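You operate a simulated robot arm through the tools that you are given. There is no shell and no other tool.

Carry out the task below with a simulated robot arm. There is one attempt and no reset: what you move stays moved.

JOB
Put things in order on the top of the window bench. At the end: the red maroon felt block from the top of the window bench stands on top of the brown wheel; the beige pale block stands where the black wax block stood; the black wax block stands where the purple block stood; the purple block stands on top of the beige sandpaper sheet; whatever was shut is shut again. Leave all else as you found it, and nothing knocked over.

The check looks at the end state, three seconds after you hand in, the way a careful person would. Anything else that was tipped, shoved, dropped, spilled or broken makes it a failure. Flat cloth is picked up by pressing the open fingertips on it (5 to 10 N) and closing them slowly along it; thin cloth reads only 2 to 8 mm in the jaws.

ROBOT AND FRAMES
A 7-joint arm with a two-finger parallel gripper, fixed in place. Base frame: the origin is at the foot of the arm, x ahead of it, y to its left, z up; the work surface is at about z = 0. Readings come in mm, degrees, newtons and seconds.
With the tool pointing down near the work surface it reaches from about 220 to 580 mm from the base axis. Its first joint turns from -66.0 to 66.0 degrees. Payload 2.5 kg.
The tool frame sits at the grasp point between the pads (the TCP): z along the fingers, y along the line on which they close. The tips reach 23 mm beyond it. Largest opening 94 mm; finger width 38, thickness 10; the body of the gripper, 54 by 96 mm, starts 39 mm behind the TCP.
Orientation is that of the tool frame in the base frame, as a unit quaternion [x, y, z, w]. With the fingers straight down and closing along the base's y, the tool's x points along the base's -x, its y along +y and its z along -z.

CONTROLS
- The arm moves only by the tool send_rows. Its argument "commands" is a list of rows, each an object (a shift or turn left out is 0, a gripper value left out holds the last) with "dr": the turn, a rotation vector about the base's x, y, z in degrees, a list of three; "offset": the shift along the base's x, y, z in mm, a list of three; "gripper": the closure in counts, from 0 (fully open) to 255 (shut). In form: [{"dr": [ax, ay, az], "offset": [dx, dy, dz], "gripper": gripper}, ...]. A call has 1 to 20 rows; each row shifts and turns the commanded pose from where the row before left it. Each row takes 0.2 s and may step no farther than 50 mm and 8.6 degrees from the row before; otherwise, or with a gripper value out of range, the whole call is refused. A pose out of reach is approached as far as the arm can. The call stops where the force on the tool passes 40 N (or 10 N more than at its start, if that is more) or the arm is blocked; 0.2 s more then pass. The fingers move at their own pace (about 108 mm/s each) and stop on an object; they squeeze with about 21 N. The grip force told is the motor's: it shows also when the fingers shut on nothing. Time passes only in rows, and 0.2 s behind the last, so rows that do not move let the fingers close. The reply holds the time, the measured pose of the TCP, the force on the tool along the base axes, the opening and the grip force, in the units named above and with some noise, with the torque about the TCP (base axes, N m) and any sound that the robot's microphone picked up, and new pictures: "pictures" is both (left out), scene, wrist or none.
- Cameras (640 x 400 px; columns grow to the right, rows downward): "scene" is fixed at [131.6, -404.8, 547]; the picture's right is [0.79, -0.62, 0.00], its down [-0.36, -0.47, -0.81] and it looks along [0.50, 0.63, -0.59] (base axes); focal length 336 px, centre (320, 200). "wrist" rides on the gripper at [86, 16, -74] in the tool frame; the picture's right is [-0.18, 0.98, 0.00], its down [-0.58, -0.11, -0.81] and it looks along [-0.79, -0.15, 0.59] (tool axes); focal length 243 px, centre (320, 200). There is no depth. A picture from a camera that has moved, and an enlarged one, comes with that camera's place and axes in the base frame and with its lens. The place of the scene camera against the robot may be out by one fixed shift of up to 18 mm in any direction.
- zoom(camera, box): a new picture of the part [left, top, right, bottom] of that camera's present view, enlarged. No time passes.
- job_done(): hands the job in; it is judged then, once.

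Nothing tells you positions but the pictures and the camera data. Unless the task says otherwise, let go and move clear before handing in.

The tools are called after ">>>" as a command line: name --argument value ..., lists and objects as JSON in quotes. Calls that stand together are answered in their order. send_rows: Moves the arm, as the interface text tells. Its arguments: {"type":"object","properties":{"commands":{"type":"array","items":{"type":"object","properties":{"dr":{"type":"array","items":{"type":"number"}},"offset":{"type":"array","items":{"type":"number"}},"gripper":{"type":"number"}}}},"pictures":{"type":"string","enum":["both","scene","wrist","none"]}},"required":["commands"]} The other tools are called the same way: zoom (camera, box) takes an enlarged picture of a part of a camera's view; job_done () hands the job in.

At the start:

```text
time_s: 0.0
ee_pos: [444.0, 9.4, 317.7]
ee_rot: [0.0, 1.0, 0.0, 0.0]
ft_force: [-0.5, -0.2, 0.6]
wrist_torque: [0.02, 0.01, 0.01]
width: 94.1
gripper_force: 0.0
```

scene: 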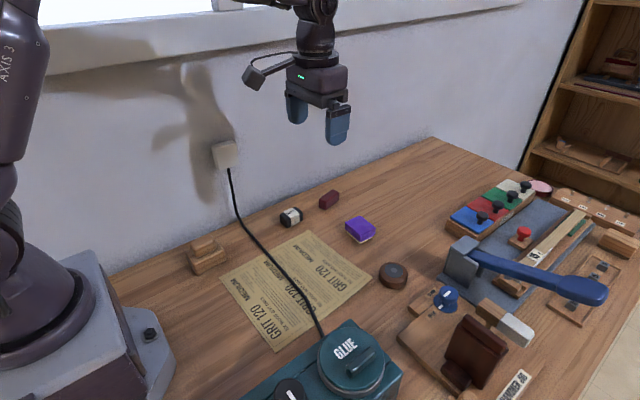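
wrist: 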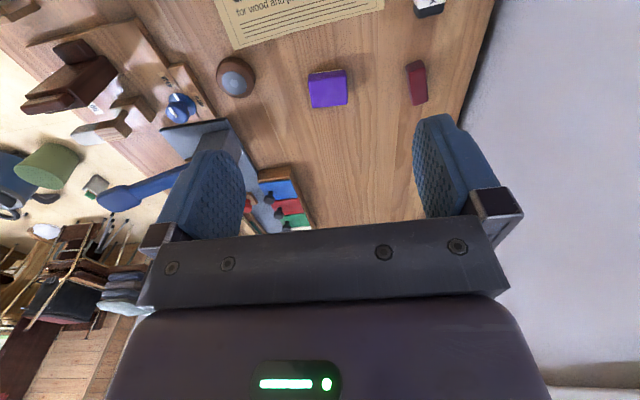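

I see the bench with a purple block, a maroon block, a dark wax-like block with a white band, a brown wheel, a sandpaper sheet, and a glue box with a cord. I'll zoom in to identify the objects before moving.

>>> zoom --camera "scene" --box '[180, 160, 420, 310]'

>>> zoom --camera "scene" --box '[400, 160, 640, 310]'

>>> zoom --camera "scene" --box '[340, 250, 580, 400]'

>>> zoom --camera "wrist" --box '[160, 0, 480, 200]'

>>> zoom --camera "wrist" --box '[0, 0, 240, 150]'

>>> zoom --camera "scene" --box '[160, 200, 400, 400]'

```text
2.67 times, centred on (300, 235) of scene
camera zoom: at [131.6, -404.8, 547.0], right [0.79, -0.62, 0.0], down [-0.36, -0.47, -0.81], along [0.5, 0.63, -0.59], focal length 895 px, centre (373, 107)
```

zoom: 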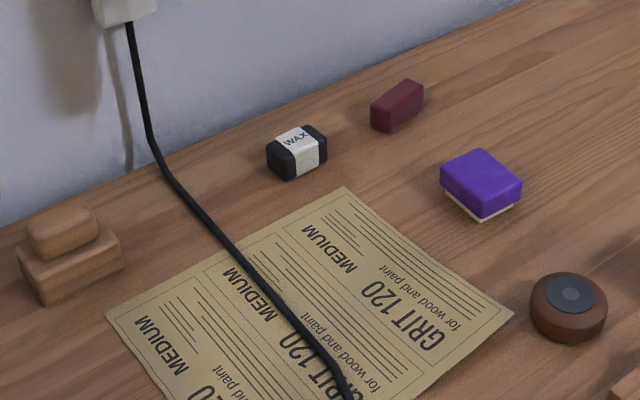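

```text
2.67 times, centred on (520, 235) of scene
camera zoom: at [131.6, -404.8, 547.0], right [0.79, -0.62, 0.0], down [-0.36, -0.47, -0.81], along [0.5, 0.63, -0.59], focal length 895 px, centre (-213, 107)
```

zoom: 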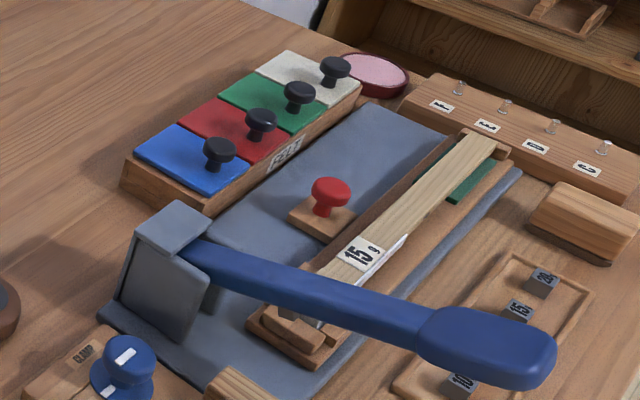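

```text
2.67 times, centred on (460, 325) of scene
camera zoom: at [131.6, -404.8, 547.0], right [0.79, -0.62, 0.0], down [-0.36, -0.47, -0.81], along [0.5, 0.63, -0.59], focal length 895 px, centre (-53, -133)
```

zoom: 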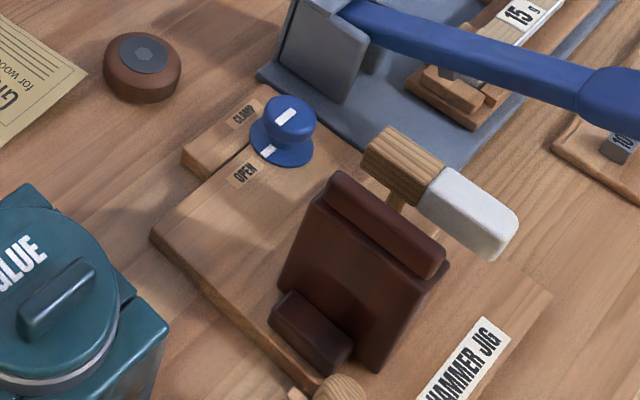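

```text
2.00 times, centred on (320, 100) of wrist
camera zoom: at [357.7, 25.6, 392.3], right [0.18, 0.98, 0.0], down [0.58, -0.11, 0.81], along [0.79, -0.15, -0.59], focal length 485 px, centre (320, 400)
```

zoom: 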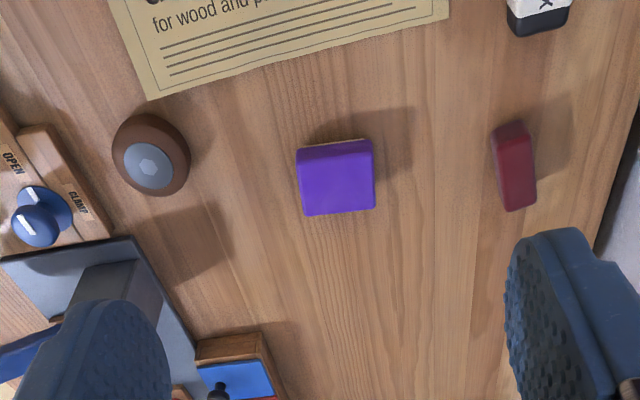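

```text
2.67 times, centred on (120, 75) of wrist
camera zoom: at [357.7, 25.6, 392.3], right [0.18, 0.98, 0.0], down [0.58, -0.11, 0.81], along [0.79, -0.15, -0.59], focal length 647 px, centre (853, 533)
```

zoom: 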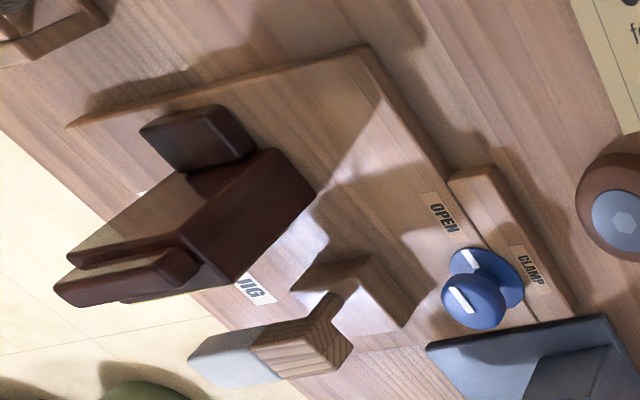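

```text
2.00 times, centred on (280, 300) of scene
camera zoom: at [131.6, -404.8, 547.0], right [0.79, -0.62, 0.0], down [-0.36, -0.47, -0.81], along [0.5, 0.63, -0.59], focal length 671 px, centre (400, 0)
```

zoom: 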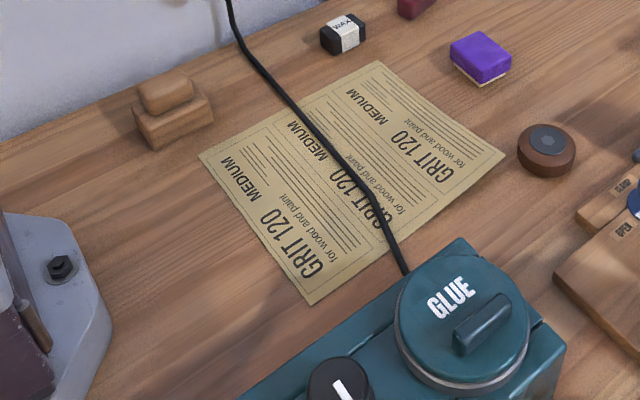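

The purple block appears to have a pale strip beneath it, and there's a two-tier wooden item by the wall that could be the pale block. I'll swing the wrist camera over to inspect them.

>>> send_rows --commands '[{"dr": [0, 0, 8.2], "offset": [-17, -2.7, 0]}, {"dr": [0, 0, 8.2], "offset": [-17, -2.7, 0]}, {"dr": [0, 0, 8.2], "offset": [-17, -2.7, 0]}, {"dr": [0, 0, 8.2], "offset": [-17, -2.7, 0]}, {"dr": [0, 0, 8.2], "offset": [-17, -2.7, 0]}, {"dr": [0, 0, 8.2], "offset": [-17, -2.7, 0]}, {"dr": [0, 0, 8.2], "offset": [-17, -2.7, 0]}, {"dr": [0, 0, 8.2], "offset": [-17, -2.7, 0]}, {"dr": [0, 0, 8.2], "offset": [-17, -2.7, 0]}, {"dr": [0, 0, 8.2], "offset": [-17, -2.7, 0]}, {"dr": [0, 0, 8], "offset": [-17, -2.7, 0]}]'

```text
time_s: 2.4
ee_pos: [258.2, -21.7, 316.2]
ee_rot: [0.708, -0.706, 0.0, -0.001]
ft_force: [0.0, -0.8, 0.4]
wrist_torque: [0.0, 0.01, 0.0]
width: 93.8
gripper_force: 0.1
camera wrist: at [242.0, -107.4, 391.7], right [-0.98, 0.18, 0.0], down [0.11, 0.58, 0.81], along [0.15, 0.79, -0.59], focal length 243 px, centre (320, 200)
```

scene: 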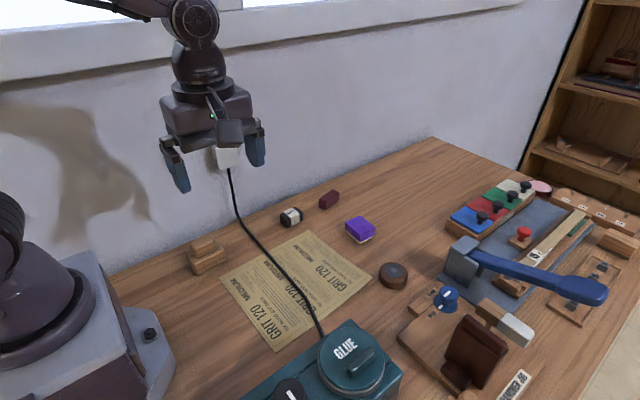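
wrist: 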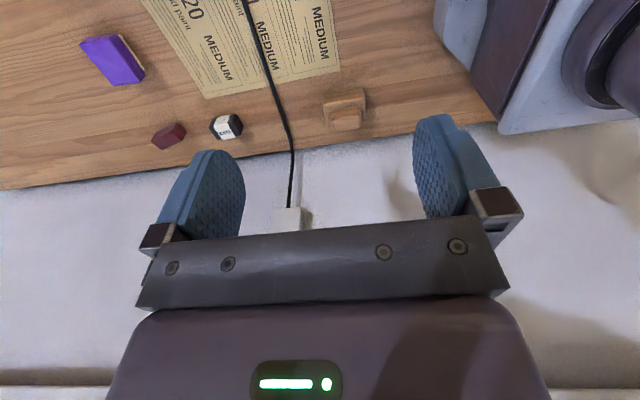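

>>> zoom --camera "wrist" --box '[290, 70, 400, 140]'

>>> zoom --camera "wrist" --box '[60, 20, 260, 160]'

>>> zoom --camera "scene" --box '[330, 200, 390, 250]'

>>> zoom --camera "scene" --box '[160, 215, 260, 285]'

>>> zoom --camera "wrist" --box '[140, 0, 380, 150]'

>>> zoom --camera "scene" --box '[220, 310, 420, 400]'

```text
5.71 times, centred on (345, 105) of wrist
camera zoom: at [242.0, -107.4, 391.7], right [-0.98, 0.18, 0.0], down [0.11, 0.58, 0.81], along [0.15, 0.79, -0.59], focal length 1386 px, centre (177, 743)
```

zoom: 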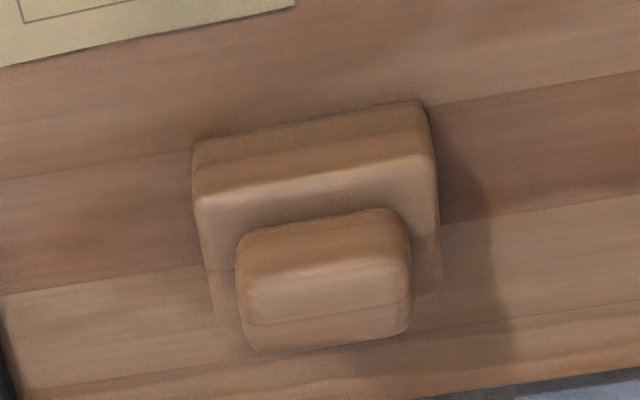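

```text
2.86 times, centred on (160, 90) of wrist
camera zoom: at [242.0, -107.4, 391.7], right [-0.98, 0.18, 0.0], down [0.11, 0.58, 0.81], along [0.15, 0.79, -0.59], focal length 693 px, centre (777, 514)
```

zoom: 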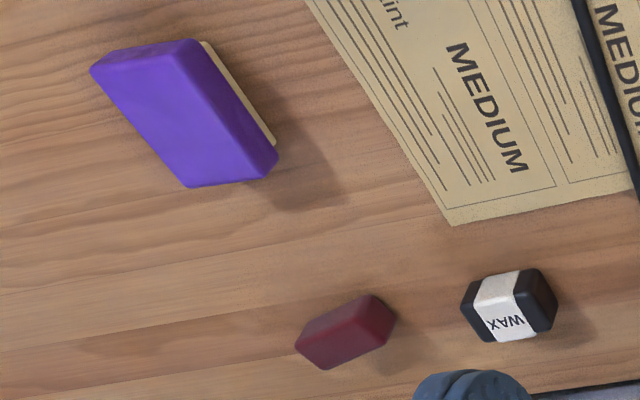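

```text
8.00 times, centred on (360, 225) of scene
camera zoom: at [131.6, -404.8, 547.0], right [0.79, -0.62, 0.0], down [-0.36, -0.47, -0.81], along [0.5, 0.63, -0.59], focal length 2685 px, centre (0, 0)
```

zoom: 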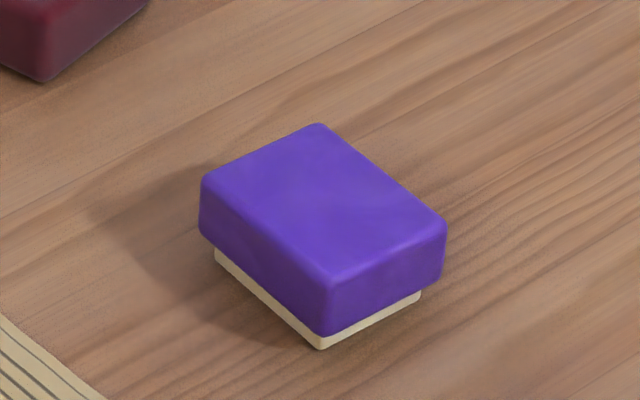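

```text
5.71 times, centred on (210, 250) of scene
camera zoom: at [131.6, -404.8, 547.0], right [0.79, -0.62, 0.0], down [-0.36, -0.47, -0.81], along [0.5, 0.63, -0.59], focal length 1918 px, centre (949, -86)
```

zoom: 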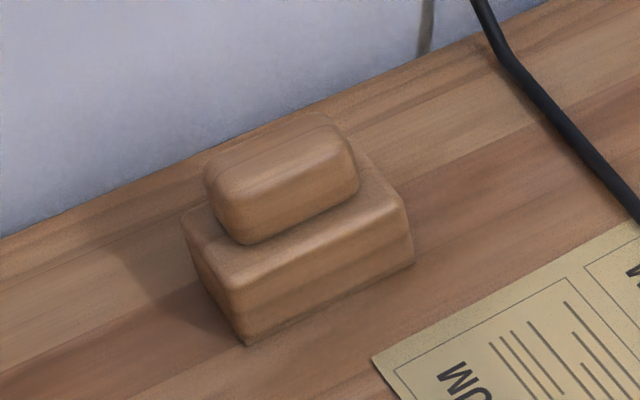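

```text
2.67 times, centred on (260, 75) of wrist
camera zoom: at [242.0, -107.4, 391.7], right [-0.98, 0.18, 0.0], down [0.11, 0.58, 0.81], along [0.15, 0.79, -0.59], focal length 647 px, centre (480, 533)
```

zoom: 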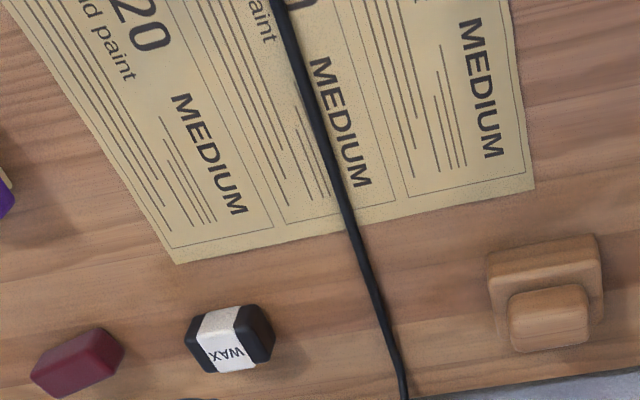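

```text
3.20 times, centred on (320, 355) of scene
camera zoom: at [131.6, -404.8, 547.0], right [0.79, -0.62, 0.0], down [-0.36, -0.47, -0.81], along [0.5, 0.63, -0.59], focal length 1074 px, centre (320, -296)
```

zoom: 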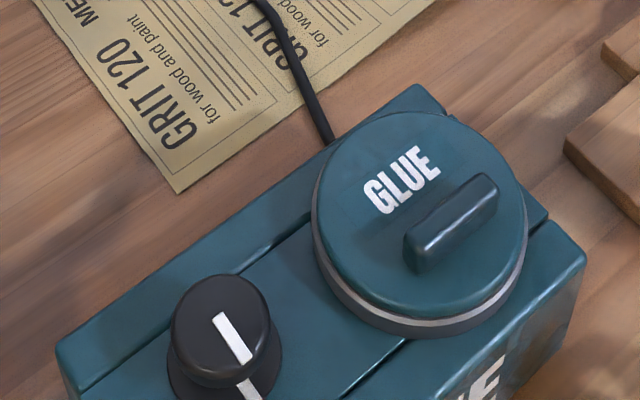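

The two-tier item is wood-toned like the bench, so I'm not sure it is the "pale" block. I'll survey the rest of the bench (the glue pot side, and toward the right) before deciding.

>>> send_rows --commands '[{"dr": [0, 0, -8.2], "offset": [8, 8, 10]}, {"dr": [0, 0, -8.2], "offset": [8, 8, 10]}, {"dr": [0, 0, -8.2], "offset": [8, 8, 10]}, {"dr": [0, 0, -8.2], "offset": [8, 8, 0]}, {"dr": [0, 0, -8.2], "offset": [8, 8, 0]}, {"dr": [0, 0, -8.2], "offset": [8, 8, 0]}, {"dr": [0, 0, -8.2], "offset": [8, 8, 0]}, {"dr": [0, 0, -8.2], "offset": [0, 8, 0]}, {"dr": [0, 0, -8.2], "offset": [0, 0, 0]}, {"dr": [0, 0, -8.2], "offset": [0, 0, 0]}, {"dr": [0, 0, -8.2], "offset": [0, 0, 0]}, {"dr": [0, 0, -8.2], "offset": [0, 0, 0]}, {"dr": [0, 0, -8.2], "offset": [0, 0, 0]}, {"dr": [0, 0, -8.2], "offset": [0, 0, 0]}, {"dr": [0, 0, -8.2], "offset": [0, 0, 0]}, {"dr": [0, 0, -8.2], "offset": [0, 0, 0]}, {"dr": [0, 0, -8.2], "offset": [0, 0, 0]}]' --pictures "wrist"

```text
time_s: 6.0
ee_pos: [312.8, 43.4, 348.0]
ee_rot: [0.42, 0.907, -0.001, 0.001]
ft_force: [0.2, 0.4, -0.8]
wrist_torque: [0.0, -0.03, -0.01]
width: 94.0
gripper_force: 0.0
camera wrist: at [269.0, 119.5, 422.4], right [0.87, 0.5, 0.0], down [0.29, -0.51, 0.81], along [0.4, -0.7, -0.59], focal length 243 px, centre (320, 200)
```

wrist: 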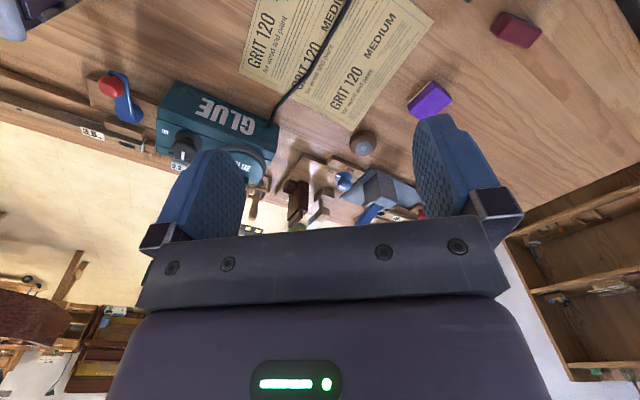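

>>> zoom --camera "wrist" --box '[0, 50, 240, 200]'

>>> zoom --camera "wrist" --box '[240, 100, 430, 240]'

>>> zoom --camera "wrist" --box '[400, 0, 600, 130]'

>>> zoom --camera "wrist" --box '[140, 0, 400, 170]'

```text
2.67 times, centred on (120, 125) of wrist
camera zoom: at [269.0, 119.5, 422.4], right [0.87, 0.5, 0.0], down [0.29, -0.51, 0.81], along [0.4, -0.7, -0.59], focal length 647 px, centre (853, 400)
```

zoom: 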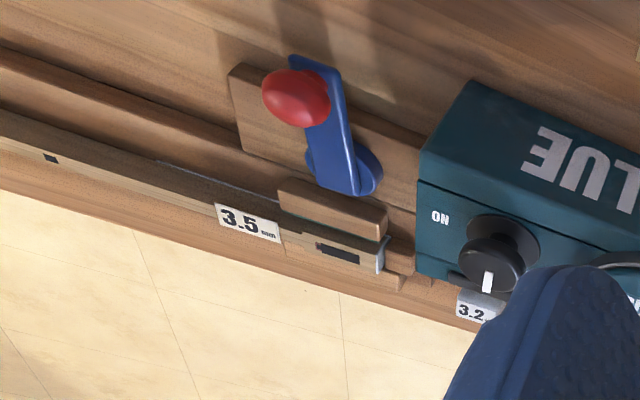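

```text
2.86 times, centred on (335, 170) of wrist
camera zoom: at [269.0, 119.5, 422.4], right [0.87, 0.5, 0.0], down [0.29, -0.51, 0.81], along [0.4, -0.7, -0.59], focal length 693 px, centre (277, 286)
```

zoom: 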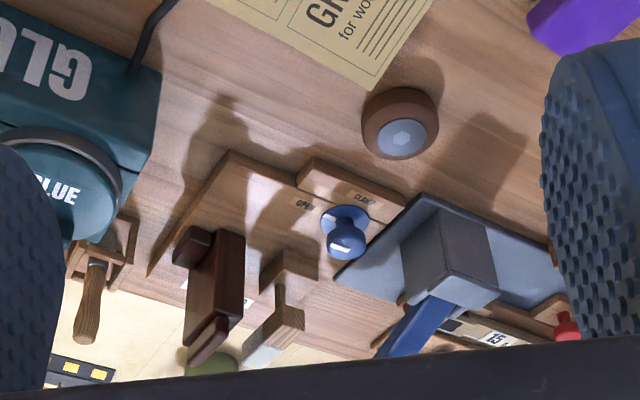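

```text
3.08 times, centred on (500, 65) of wrist
camera zoom: at [269.0, 119.5, 422.4], right [0.87, 0.5, 0.0], down [0.29, -0.51, 0.81], along [0.4, -0.7, -0.59], focal length 746 px, centre (-234, 615)
```

zoom: 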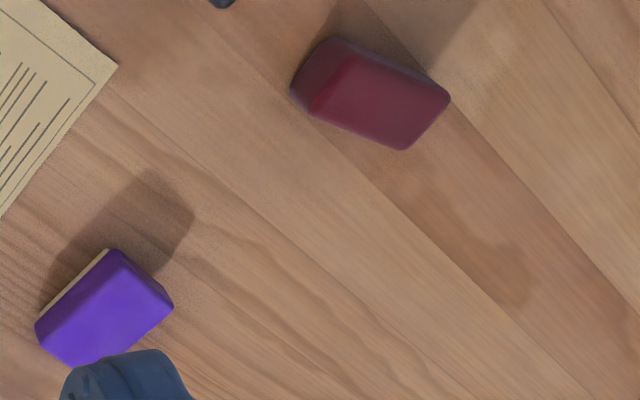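

```text
2.35 times, centred on (270, 85) of wrist
camera zoom: at [269.0, 119.5, 422.4], right [0.87, 0.5, 0.0], down [0.29, -0.51, 0.81], along [0.4, -0.7, -0.59], focal length 571 px, centre (438, 471)
```

zoom: 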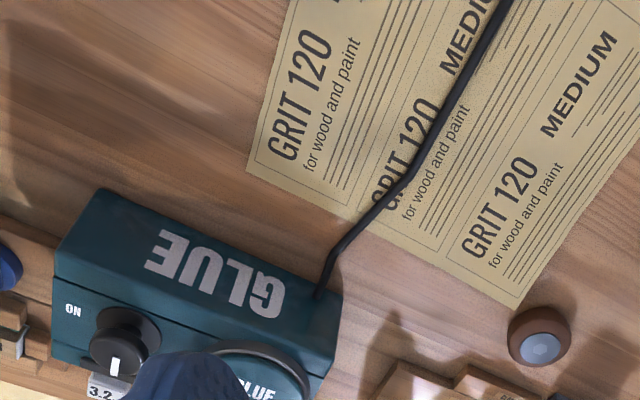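

All the loose items near the window match the job's list: maroon block, wheel, wax, purple block, sandpaper, so the two-tier wooden block is most likely the "beige pale block". I'll take a closer look at the maroon, wax and purple blocks to fix their positions.

>>> send_rows --commands '[{"dr": [0, 0, 7.9], "offset": [19, 8.4, -20]}, {"dr": [0, 0, 7.9], "offset": [19, 8.4, -20]}, {"dr": [0, 0, 7.9], "offset": [19, 8.4, -20]}, {"dr": [0, 0, 7.9], "offset": [19, 8.4, -20]}, {"dr": [0, 0, 7.9], "offset": [19, 8.4, -20]}, {"dr": [0, 0, 7.9], "offset": [19, 8.4, -20]}, {"dr": [0, 0, 7.9], "offset": [19, 8.4, -20]}, {"dr": [0, 0, 7.9], "offset": [19, 8.4, -20]}]'

```text
time_s: 7.8
ee_pos: [465.4, 109.3, 186.6]
ee_rot: [-0.122, 0.993, -0.001, 0.0]
ft_force: [-0.1, 0.0, 0.6]
wrist_torque: [0.02, -0.01, 0.0]
width: 93.7
gripper_force: 0.1
camera wrist: at [377.6, 105.3, 261.2], right [-0.06, 1.0, 0.0], down [0.59, 0.03, 0.81], along [0.81, 0.05, -0.59], focal length 243 px, centre (320, 200)
```

scene: 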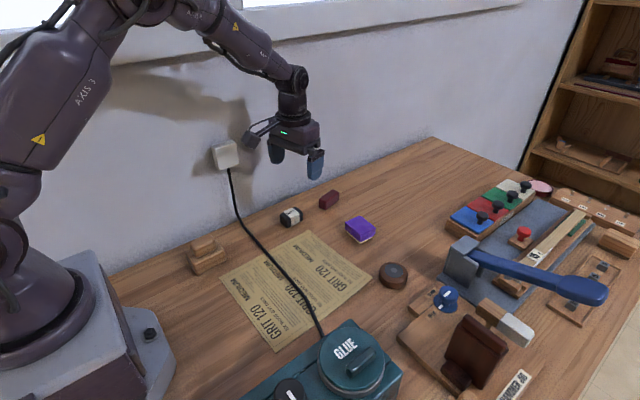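
wrist: 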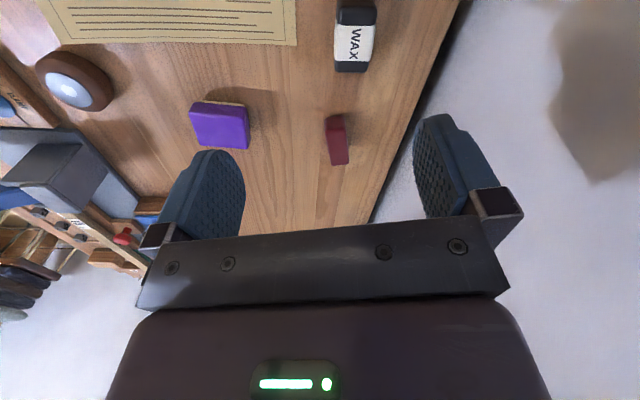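

>>> zoom --camera "wrist" --box '[300, 0, 420, 180]'

>>> zoom --camera "wrist" --box '[20, 30, 260, 180]'

>>> zoom --camera "wrist" --box '[280, 90, 400, 170]'

>>> zoom --camera "wrist" --box '[170, 80, 270, 160]'

```text
2.22 times, centred on (360, 90) of wrist
camera zoom: at [377.6, 105.3, 261.2], right [-0.06, 1.0, 0.0], down [0.59, 0.03, 0.81], along [0.81, 0.05, -0.59], focal length 539 px, centre (231, 444)
```

zoom: 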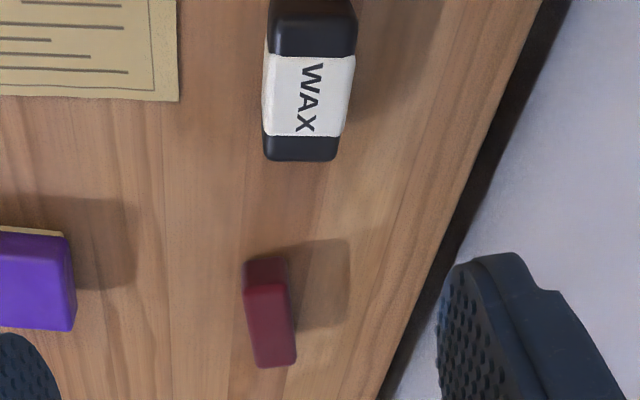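

```text
2.67 times, centred on (140, 105) of wrist
camera zoom: at [377.6, 105.3, 261.2], right [-0.06, 1.0, 0.0], down [0.59, 0.03, 0.81], along [0.81, 0.05, -0.59], focal length 647 px, centre (800, 453)
```

zoom: 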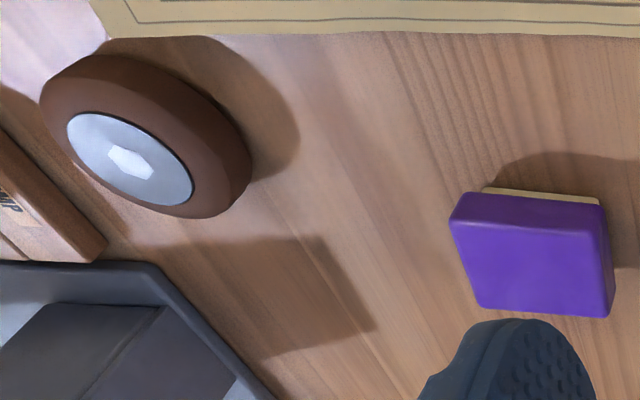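

```text
5.00 times, centred on (340, 130) of wrist
camera zoom: at [377.6, 105.3, 261.2], right [-0.06, 1.0, 0.0], down [0.59, 0.03, 0.81], along [0.81, 0.05, -0.59], focal length 1213 px, centre (220, 550)
```

zoom: 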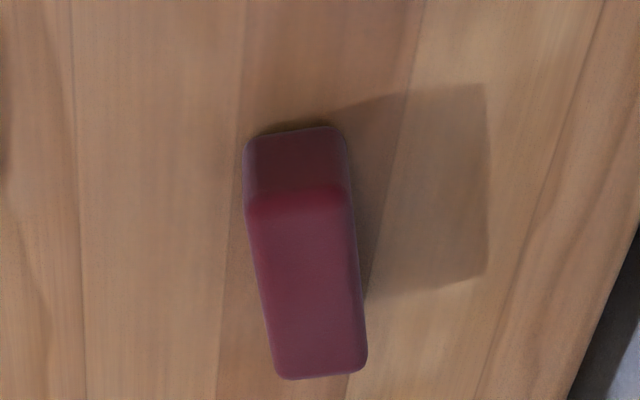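

```text
5.00 times, centred on (220, 120) of wrist
camera zoom: at [377.6, 105.3, 261.2], right [-0.06, 1.0, 0.0], down [0.59, 0.03, 0.81], along [0.81, 0.05, -0.59], focal length 1213 px, centre (820, 600)
```

zoom: 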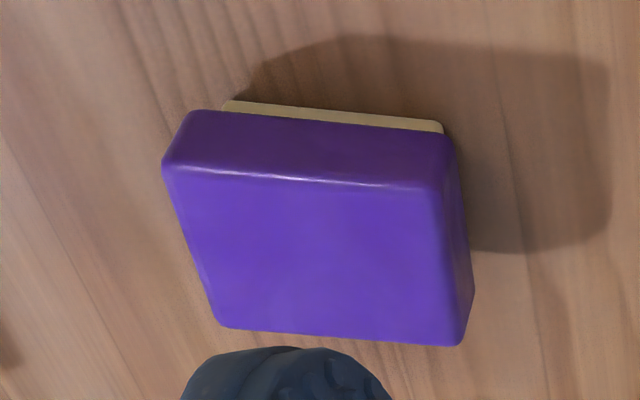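

The maroon block centre is near (589,142), about 57×24×26 mm. The purple block is near (568,1), and the wheel top near (526,-140) at z≈25. Next I'll look at the wheel closely to see whether its top is flat.

>>> send_rows --commands '[{"dr": [0, 0, -4.7], "offset": [6, -39, 0]}, {"dr": [0, 0, -4.7], "offset": [6, -39, 0]}, {"dr": [0, 0, -4.7], "offset": [6, -39, 0]}, {"dr": [0, 0, -4.7], "offset": [6, -39, 0]}, {"dr": [0, 0, -4.7], "offset": [6, -39, 0]}, {"dr": [0, 0, -4.7], "offset": [6, -39, 0]}]' --pictures "wrist"

```text
time_s: 9.2
ee_pos: [500.8, -121.8, 187.6]
ee_rot: [0.126, 0.992, -0.001, 0.0]
ft_force: [-0.1, 0.1, -0.8]
wrist_torque: [-0.02, 0.0, 0.0]
width: 94.1
gripper_force: 0.0
camera wrist: at [421.0, -84.9, 262.8], right [0.42, 0.91, 0.0], down [0.54, -0.25, 0.81], along [0.73, -0.34, -0.59], focal length 243 px, centre (320, 200)
```

wrist: 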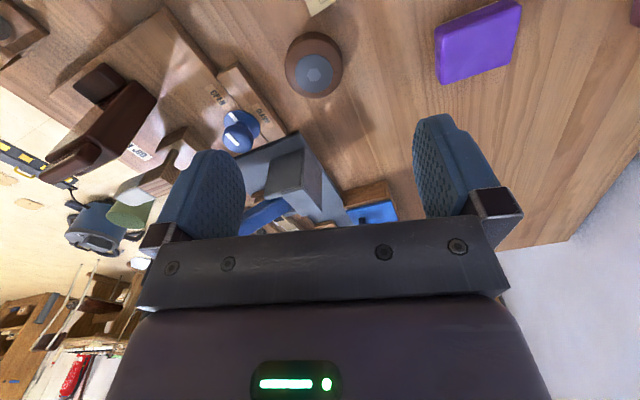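

>>> zoom --camera "wrist" --box '[260, 15, 370, 115]'

>>> zoom --camera "wrist" --box '[60, 20, 380, 220]'

>>> zoom --camera "scene" --box '[370, 250, 420, 300]'

```text
4.00 times, centred on (315, 65) of wrist
camera zoom: at [421.0, -84.9, 262.8], right [0.42, 0.91, 0.0], down [0.54, -0.25, 0.81], along [0.73, -0.34, -0.59], focal length 970 px, centre (340, 740)
```

zoom: 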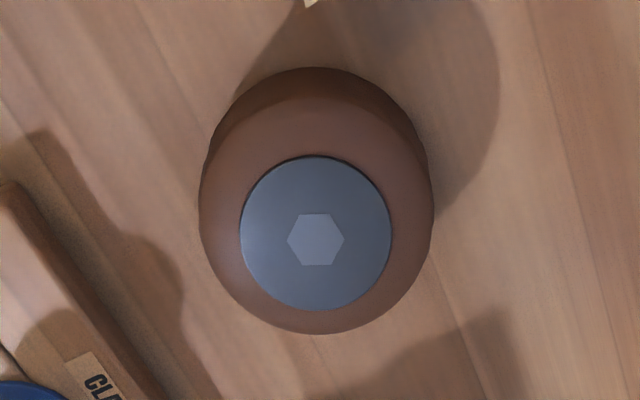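

```text
2.00 times, centred on (220, 120) of wrist
camera zoom: at [421.0, -84.9, 262.8], right [0.42, 0.91, 0.0], down [0.54, -0.25, 0.81], along [0.73, -0.34, -0.59], focal length 485 px, centre (520, 360)
```

zoom: 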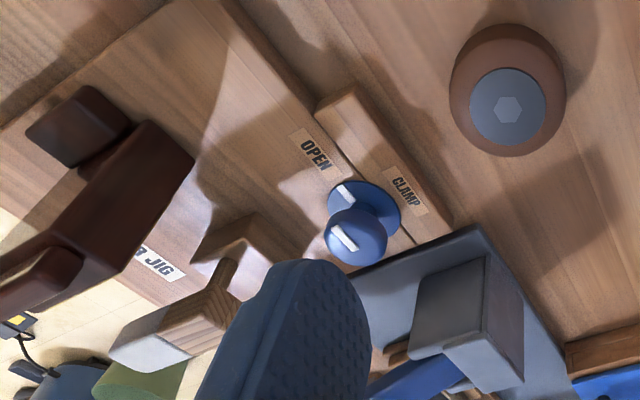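

```text
8.00 times, centred on (395, 275) of scene
camera zoom: at [131.6, -404.8, 547.0], right [0.79, -0.62, 0.0], down [-0.36, -0.47, -0.81], along [0.5, 0.63, -0.59], focal length 2685 px, centre (-280, -400)
```

zoom: 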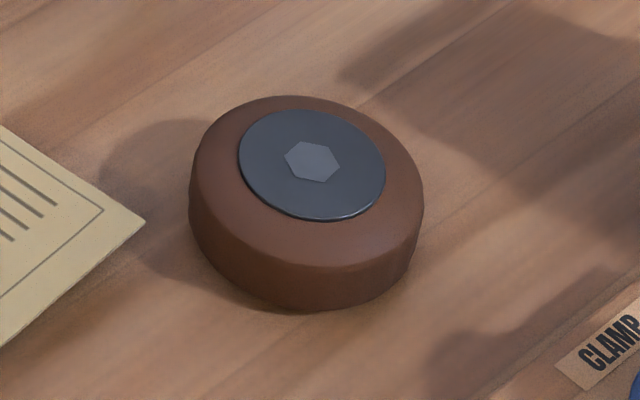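

The wheel's top is flat (disc about 36 mm wide, wheel about 58 mm wide), centred near (524,-140). Now I'll go to the maroon block, checking how far the arm reaches.

>>> send_rows --commands '[{"dr": [0, 0, 4.7], "offset": [9, 42, 0]}, {"dr": [0, 0, 4.7], "offset": [9, 42, 0]}, {"dr": [0, 0, 4.7], "offset": [9, 42, -10]}, {"dr": [0, 0, 4.7], "offset": [9, 42, -20]}, {"dr": [0, 0, 4.7], "offset": [9, 45, -30]}, {"dr": [0, 0, 4.7], "offset": [9, 46, -40]}, {"offset": [9, 2, -10]}, {"offset": [9, 2, 0]}, {"offset": [9, 2, 0]}]'

```text
refused: row 5 steps farther than a row can; nothing moved
```

>>> send_rows --commands '[{"dr": [0, 0, 4.7], "offset": [9, 42, 0]}, {"dr": [0, 0, 4.7], "offset": [9, 42, 0]}, {"dr": [0, 0, 4.7], "offset": [9, 42, -10]}, {"dr": [0, 0, 4.7], "offset": [9, 42, -20]}, {"dr": [0, 0, 4.7], "offset": [9, 42, -20]}, {"dr": [0, 0, 4.7], "offset": [9, 42, -20]}, {"offset": [9, 5, -20]}, {"offset": [9, 4, -10]}, {"offset": [9, 2, -10]}]'

```text
time_s: 11.2
ee_pos: [580.7, 139.6, 77.1]
ee_rot: [-0.12, 0.993, 0.0, 0.001]
ft_force: [0.2, -1.1, 0.3]
wrist_torque: [0.04, -0.01, 0.01]
width: 94.3
gripper_force: 0.2
camera wrist: at [492.6, 135.9, 152.8], right [-0.06, 1.0, 0.0], down [0.59, 0.03, 0.81], along [0.81, 0.04, -0.59], focal length 243 px, centre (320, 200)
```

scene: 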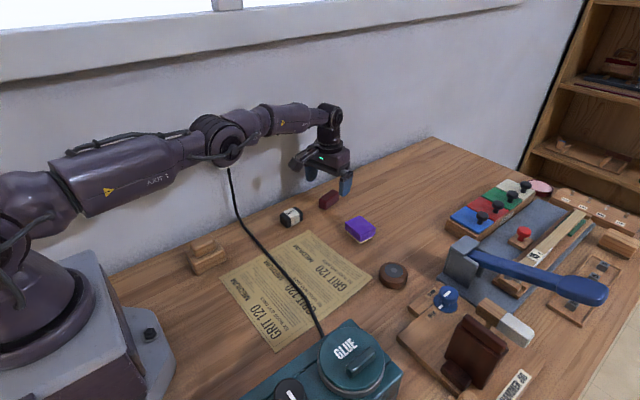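
wrist: 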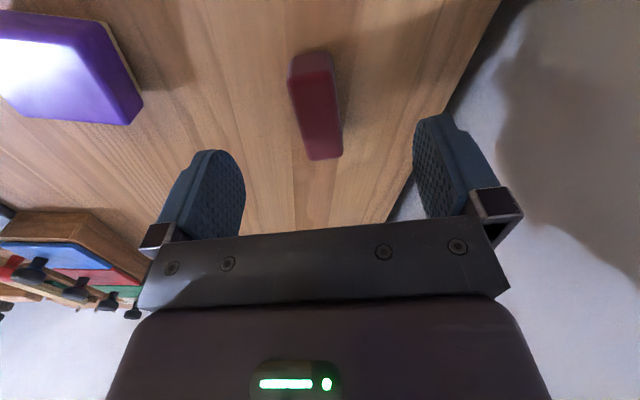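

>>> zoom --camera "wrist" --box '[240, 30, 400, 170]'

```text
2.86 times, centred on (320, 100) of wrist
camera zoom: at [492.6, 135.9, 152.8], right [-0.06, 1.0, 0.0], down [0.59, 0.03, 0.81], along [0.81, 0.04, -0.59], focal length 693 px, centre (320, 486)
```

zoom: 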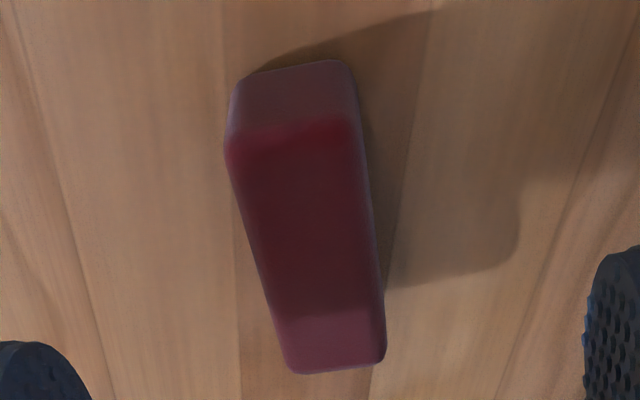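

The maroon block is centred near (586,140), yaw about 13°, lined up with the gripper. I'll descend to z≈27 with the fingers open and then grip.

>>> send_rows --commands '[{"offset": [4, 0.5, -20]}, {"offset": [0, 0, -15]}, {"offset": [0, 0, -10]}, {"offset": [0, 0, -5]}, {}]' --pictures "both"

```text
time_s: 12.4
ee_pos: [574.4, 137.2, 29.1]
ee_rot: [-0.12, 0.993, 0.001, 0.0]
ft_force: [-0.5, -0.1, -0.3]
wrist_torque: [0.02, -0.05, -0.01]
width: 94.1
gripper_force: 0.0
out of reach, approached as far as the arm can: row 1, 3
camera wrist: at [485.9, 132.9, 103.9], right [-0.06, 1.0, 0.0], down [0.59, 0.03, 0.81], along [0.81, 0.04, -0.59], focal length 243 px, centre (320, 200)
```

scene: 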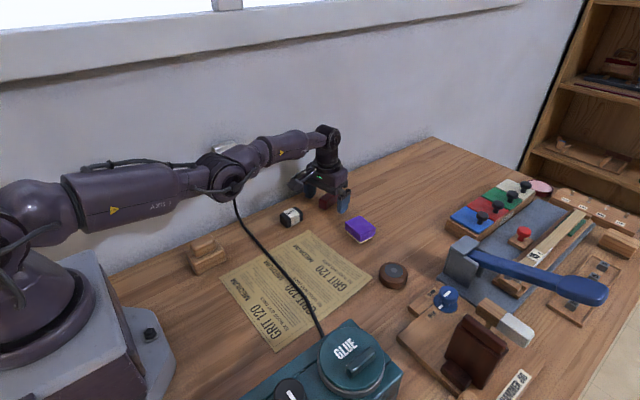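
wrist: 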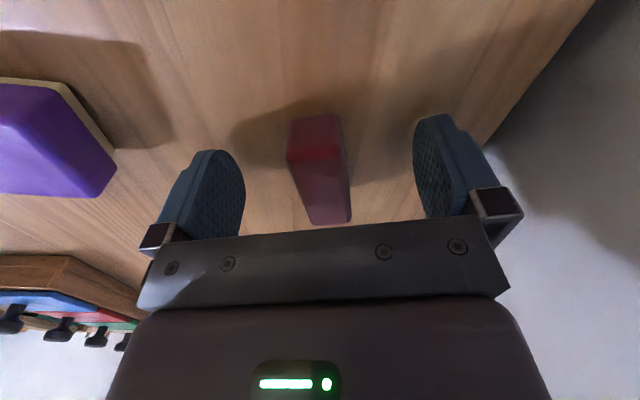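

The arm stopped about 12 mm short of the block's centre, but the pads still straddle most of it. I'll close here.

>>> send_rows --commands '[{"gripper": 120}, {"gripper": 170}, {"gripper": 255}, {"gripper": 255}, {"gripper": 255}]' --pictures "wrist"

```text
time_s: 13.6
ee_pos: [574.7, 137.3, 30.1]
ee_rot: [-0.121, 0.993, 0.0, 0.0]
ft_force: [-0.7, 0.3, 0.8]
wrist_torque: [0.03, -0.02, -0.01]
width: 25.0
gripper_force: 21.0
camera wrist: at [485.9, 133.0, 104.1], right [-0.06, 1.0, 0.0], down [0.59, 0.03, 0.81], along [0.81, 0.04, -0.59], focal length 243 px, centre (320, 200)
```

wrist: 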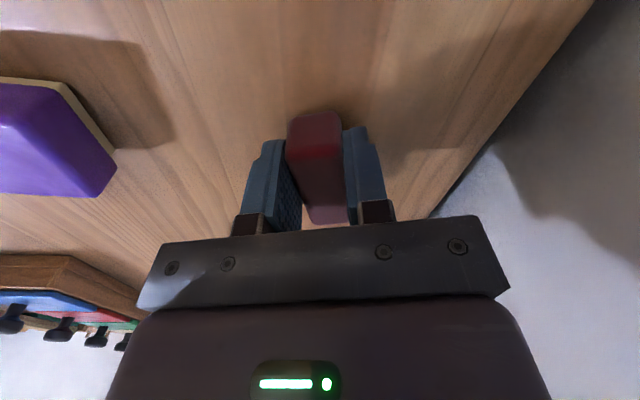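

>>> send_rows --commands '[{"offset": [0, 0, 10]}, {"offset": [-5, -2, 20]}, {"offset": [-5, -5, 30]}, {"offset": [-5, -5, 30]}]'

```text
time_s: 14.6
ee_pos: [585.0, 129.9, 115.8]
ee_rot: [-0.12, 0.993, 0.0, -0.001]
ft_force: [-0.3, 0.4, -0.5]
wrist_torque: [-0.01, -0.03, -0.02]
width: 25.1
gripper_force: 21.0
out of reach, approached as far as the arm can: row 2, 3, 4
camera wrist: at [497.7, 125.6, 191.0], right [-0.05, 1.0, 0.0], down [0.59, 0.03, 0.8], along [0.8, 0.04, -0.59], focal length 243 px, centre (320, 200)
```

scene: 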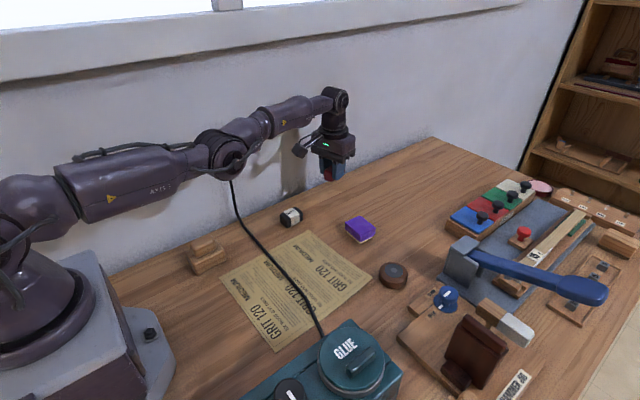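
wrist: 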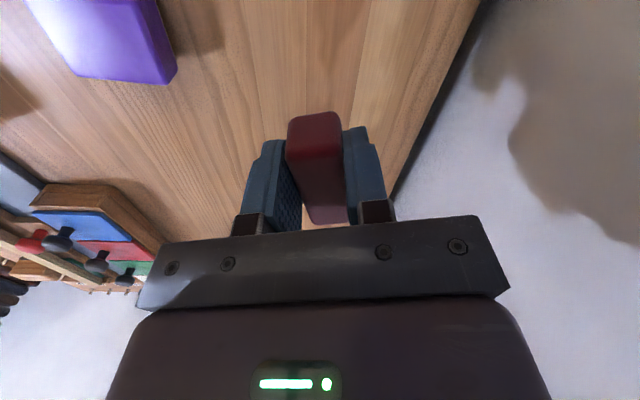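

>>> zoom --camera "wrist" --box '[230, 90, 410, 240]'

>>> zoom --camera "scene" --box '[280, 80, 380, 200]'

```text
2.67 times, centred on (320, 165) of wrist
camera zoom: at [497.7, 125.6, 191.0], right [-0.05, 1.0, 0.0], down [0.59, 0.03, 0.8], along [0.8, 0.04, -0.59], focal length 647 px, centre (320, 293)
```

zoom: 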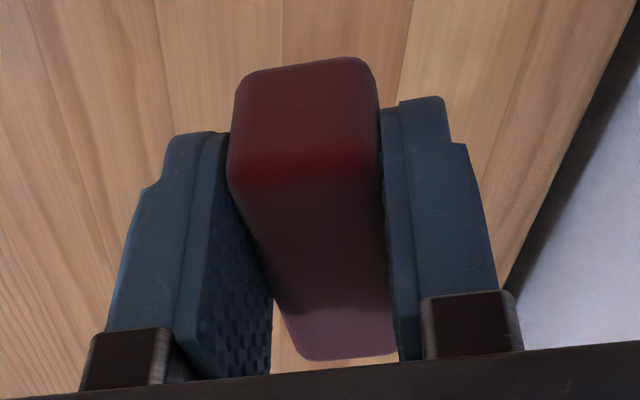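

```text
3.33 times, centred on (330, 140) of scene
camera zoom: at [131.6, -404.8, 547.0], right [0.79, -0.62, 0.0], down [-0.36, -0.47, -0.81], along [0.5, 0.63, -0.59], focal length 1119 px, centre (287, 400)
```

zoom: 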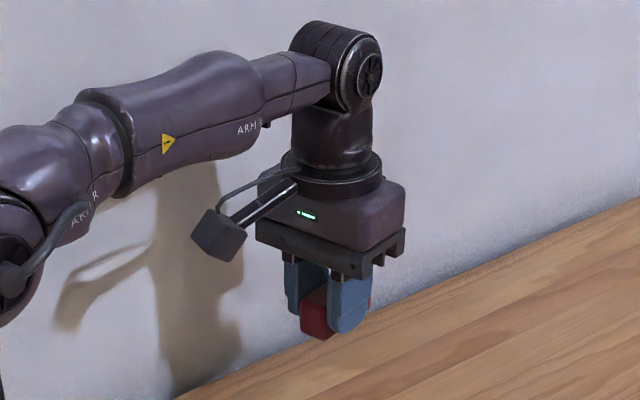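

The block is held with its centre about 12 mm outboard of the TCP and its underside about 30 mm below. The pose reading differs from my command, so I'll pause a moment to see where it settles.

>>> send_rows --commands '[{}, {"offset": [-15, -8, 5]}, {}]' --pictures "none"

```text
time_s: 15.4
ee_pos: [587.1, 127.0, 119.3]
ee_rot: [-0.121, 0.993, 0.0, 0.001]
ft_force: [0.3, -0.6, -0.6]
wrist_torque: [-0.01, 0.03, 0.01]
width: 24.4
gripper_force: 21.2
out of reach, approached as far as the arm can: row 2
```

>>> send_rows --commands '[{"offset": [-30, -10, 0]}, {}]' --pictures "none"

>>> send_rows --commands '[{"offset": [-30, -10, 0]}, {}]' --pictures "none"

```text
time_s: 16.0
ee_pos: [588.2, 125.3, 117.9]
ee_rot: [-0.12, 0.993, 0.0, 0.001]
ft_force: [0.4, 0.3, -0.1]
wrist_torque: [-0.04, -0.02, -0.03]
width: 24.8
gripper_force: 20.3
out of reach, approached as far as the arm can: row 1
```

```text
time_s: 16.6
ee_pos: [587.6, 124.3, 117.6]
ee_rot: [-0.121, 0.993, 0.0, 0.0]
ft_force: [0.1, -0.1, -0.3]
wrist_torque: [0.01, -0.02, 0.02]
width: 24.8
gripper_force: 21.0
out of reach, approached as far as the arm can: row 1
```

>>> send_rows --commands '[{"offset": [0, 0, 15]}, {}]' --pictures "none"

>>> send_rows --commands '[{"offset": [-5, -20, 15]}, {}]' --pictures "none"

```text
time_s: 17.2
ee_pos: [587.7, 124.0, 131.6]
ee_rot: [-0.12, 0.993, 0.0, 0.0]
ft_force: [0.4, 0.3, -0.1]
wrist_torque: [-0.02, -0.04, 0.02]
width: 24.8
gripper_force: 21.1
```

```text
time_s: 17.8
ee_pos: [592.3, 105.3, 147.4]
ee_rot: [-0.12, 0.993, 0.0, -0.001]
ft_force: [0.5, 0.5, -0.4]
wrist_torque: [0.0, -0.01, -0.03]
width: 25.0
gripper_force: 21.1
out of reach, approached as far as the arm can: row 1
```

>>> send_rows --commands '[{"offset": [0, 0, 20]}, {"offset": [0, 0, 20]}, {"offset": [0, 0, 20]}, {"offset": [-5, -1, 5]}, {"offset": [-10, -2, 0]}, {"offset": [-10, -2, 0]}]' --pictures "none"

```text
time_s: 19.2
ee_pos: [564.9, 100.6, 213.0]
ee_rot: [-0.121, 0.993, 0.0, -0.001]
ft_force: [-0.2, -0.6, -0.2]
wrist_torque: [0.02, -0.02, 0.02]
width: 24.9
gripper_force: 21.7
```

The arm is free of the stretched posture now, so I'll stay inside about 585 mm from here on. Next I'll carry the block to above the wheel.

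>>> send_rows --commands '[{"dr": [0, 0, -3.6], "offset": [-6.5, -29.7, 0]}, {"dr": [0, 0, -3.6], "offset": [-6.5, -29.7, 0]}, {"dr": [0, 0, -3.6], "offset": [-6.5, -29.7, -10]}, {"dr": [0, 0, -3.6], "offset": [-6.5, -29.7, -15]}, {"dr": [0, 0, -3.6], "offset": [-6.5, -29.7, -15]}, {"dr": [0, 0, -3.6], "offset": [-6.5, -29.7, -15]}, {"dr": [0, 0, -3.6], "offset": [-6.5, -29.7, -15]}, {"dr": [0, 0, -3.7], "offset": [-6.5, -29.7, -15]}, {}]'

```text
time_s: 21.2
ee_pos: [513.0, -136.6, 126.1]
ee_rot: [0.133, 0.991, 0.0, 0.0]
ft_force: [-0.3, -0.2, 0.2]
wrist_torque: [0.01, -0.01, -0.02]
width: 24.8
gripper_force: 21.4
camera wrist: at [432.9, -98.0, 201.3], right [0.43, 0.9, 0.0], down [0.53, -0.26, 0.81], along [0.73, -0.35, -0.59], focal length 243 px, centre (320, 200)
```

scene: 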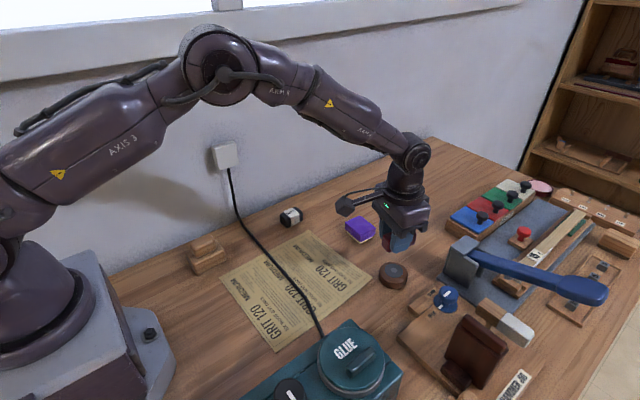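
wrist: 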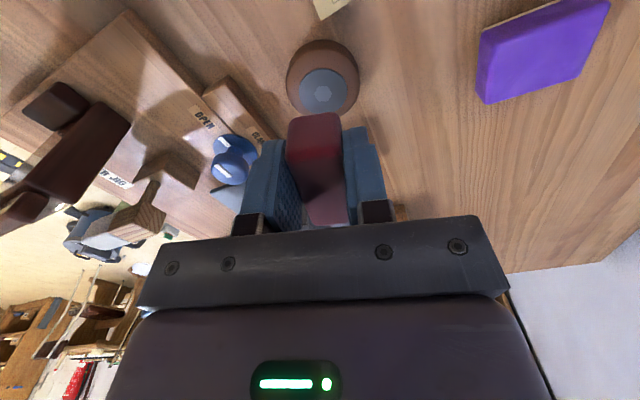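

>>> zoom --camera "wrist" --box '[270, 30, 380, 130]'

>>> zoom --camera "scene" --box '[340, 190, 440, 300]'

```text
4.00 times, centred on (325, 80) of wrist
camera zoom: at [432.9, -98.0, 201.3], right [0.43, 0.9, 0.0], down [0.53, -0.26, 0.81], along [0.73, -0.35, -0.59], focal length 970 px, centre (300, 680)
```

zoom: 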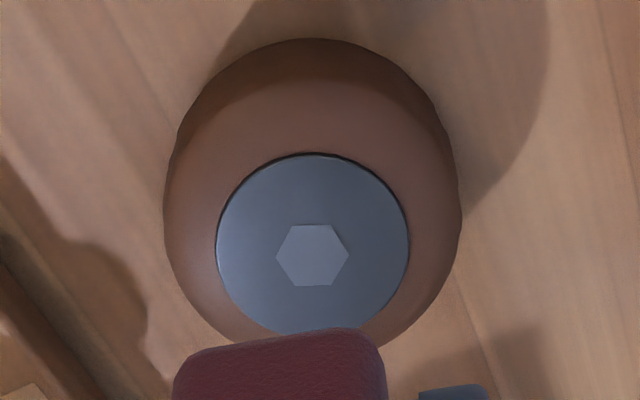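

```text
3.64 times, centred on (390, 245) of scene
camera zoom: at [131.6, -404.9, 547.0], right [0.79, -0.62, 0.0], down [-0.36, -0.47, -0.81], along [0.5, 0.63, -0.59], focal length 1220 px, centre (66, 36)
```

zoom: 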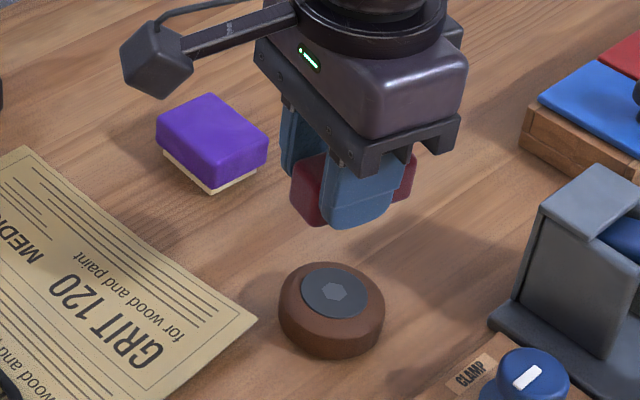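

The wheel's disc centre is at about (526,-140), and the block is lined up over it. I'll descend to just above the top and look.

>>> send_rows --commands '[{"offset": [1, 0, -20]}, {"offset": [0, 0, -20]}, {"offset": [0, 0, -15]}, {"offset": [0, 0, -5]}, {}]'

>>> zoom --camera "scene" --box '[340, 210, 440, 310]'

>>> zoom --camera "wrist" --box '[260, 40, 400, 240]'

```text
time_s: 22.4
ee_pos: [514.0, -137.1, 67.4]
ee_rot: [0.131, 0.991, 0.0, -0.001]
ft_force: [-1.0, 0.2, 0.9]
wrist_torque: [-0.01, 0.02, 0.02]
width: 25.2
gripper_force: 21.2
camera wrist: at [435.0, -98.5, 142.4], right [0.43, 0.9, 0.0], down [0.53, -0.26, 0.81], along [0.73, -0.35, -0.59], focal length 243 px, centre (320, 200)
```

scene: 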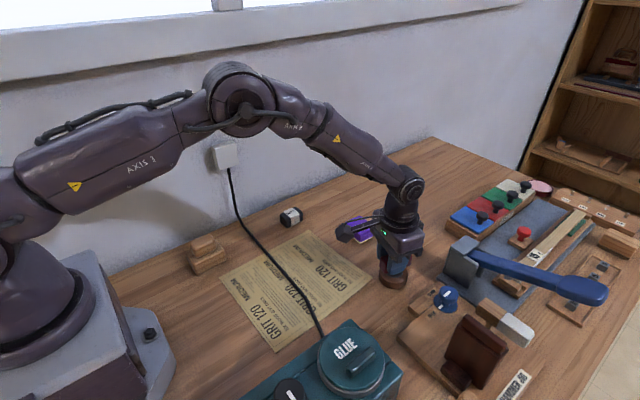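
wrist: 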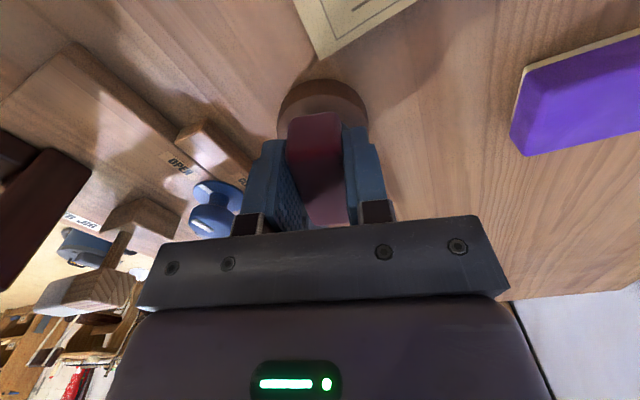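

```text
4.00 times, centred on (390, 260) of scene
camera zoom: at [131.6, -404.8, 547.0], right [0.79, -0.62, 0.0], down [-0.36, -0.47, -0.81], along [0.5, 0.63, -0.59], focal length 1342 px, centre (40, -40)
```

zoom: 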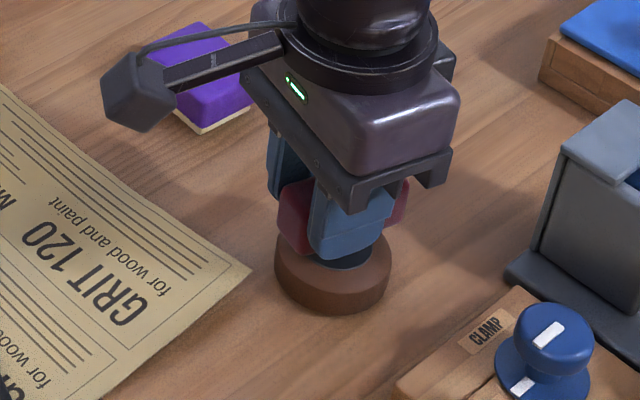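

```text
2.00 times, centred on (330, 140) of wrist
camera zoom: at [435.0, -98.5, 142.4], right [0.43, 0.9, 0.0], down [0.53, -0.26, 0.81], along [0.73, -0.35, -0.59], focal length 485 px, centre (300, 320)
```

zoom: 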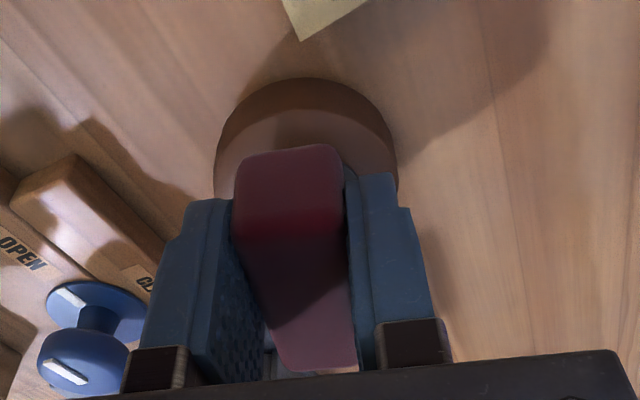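

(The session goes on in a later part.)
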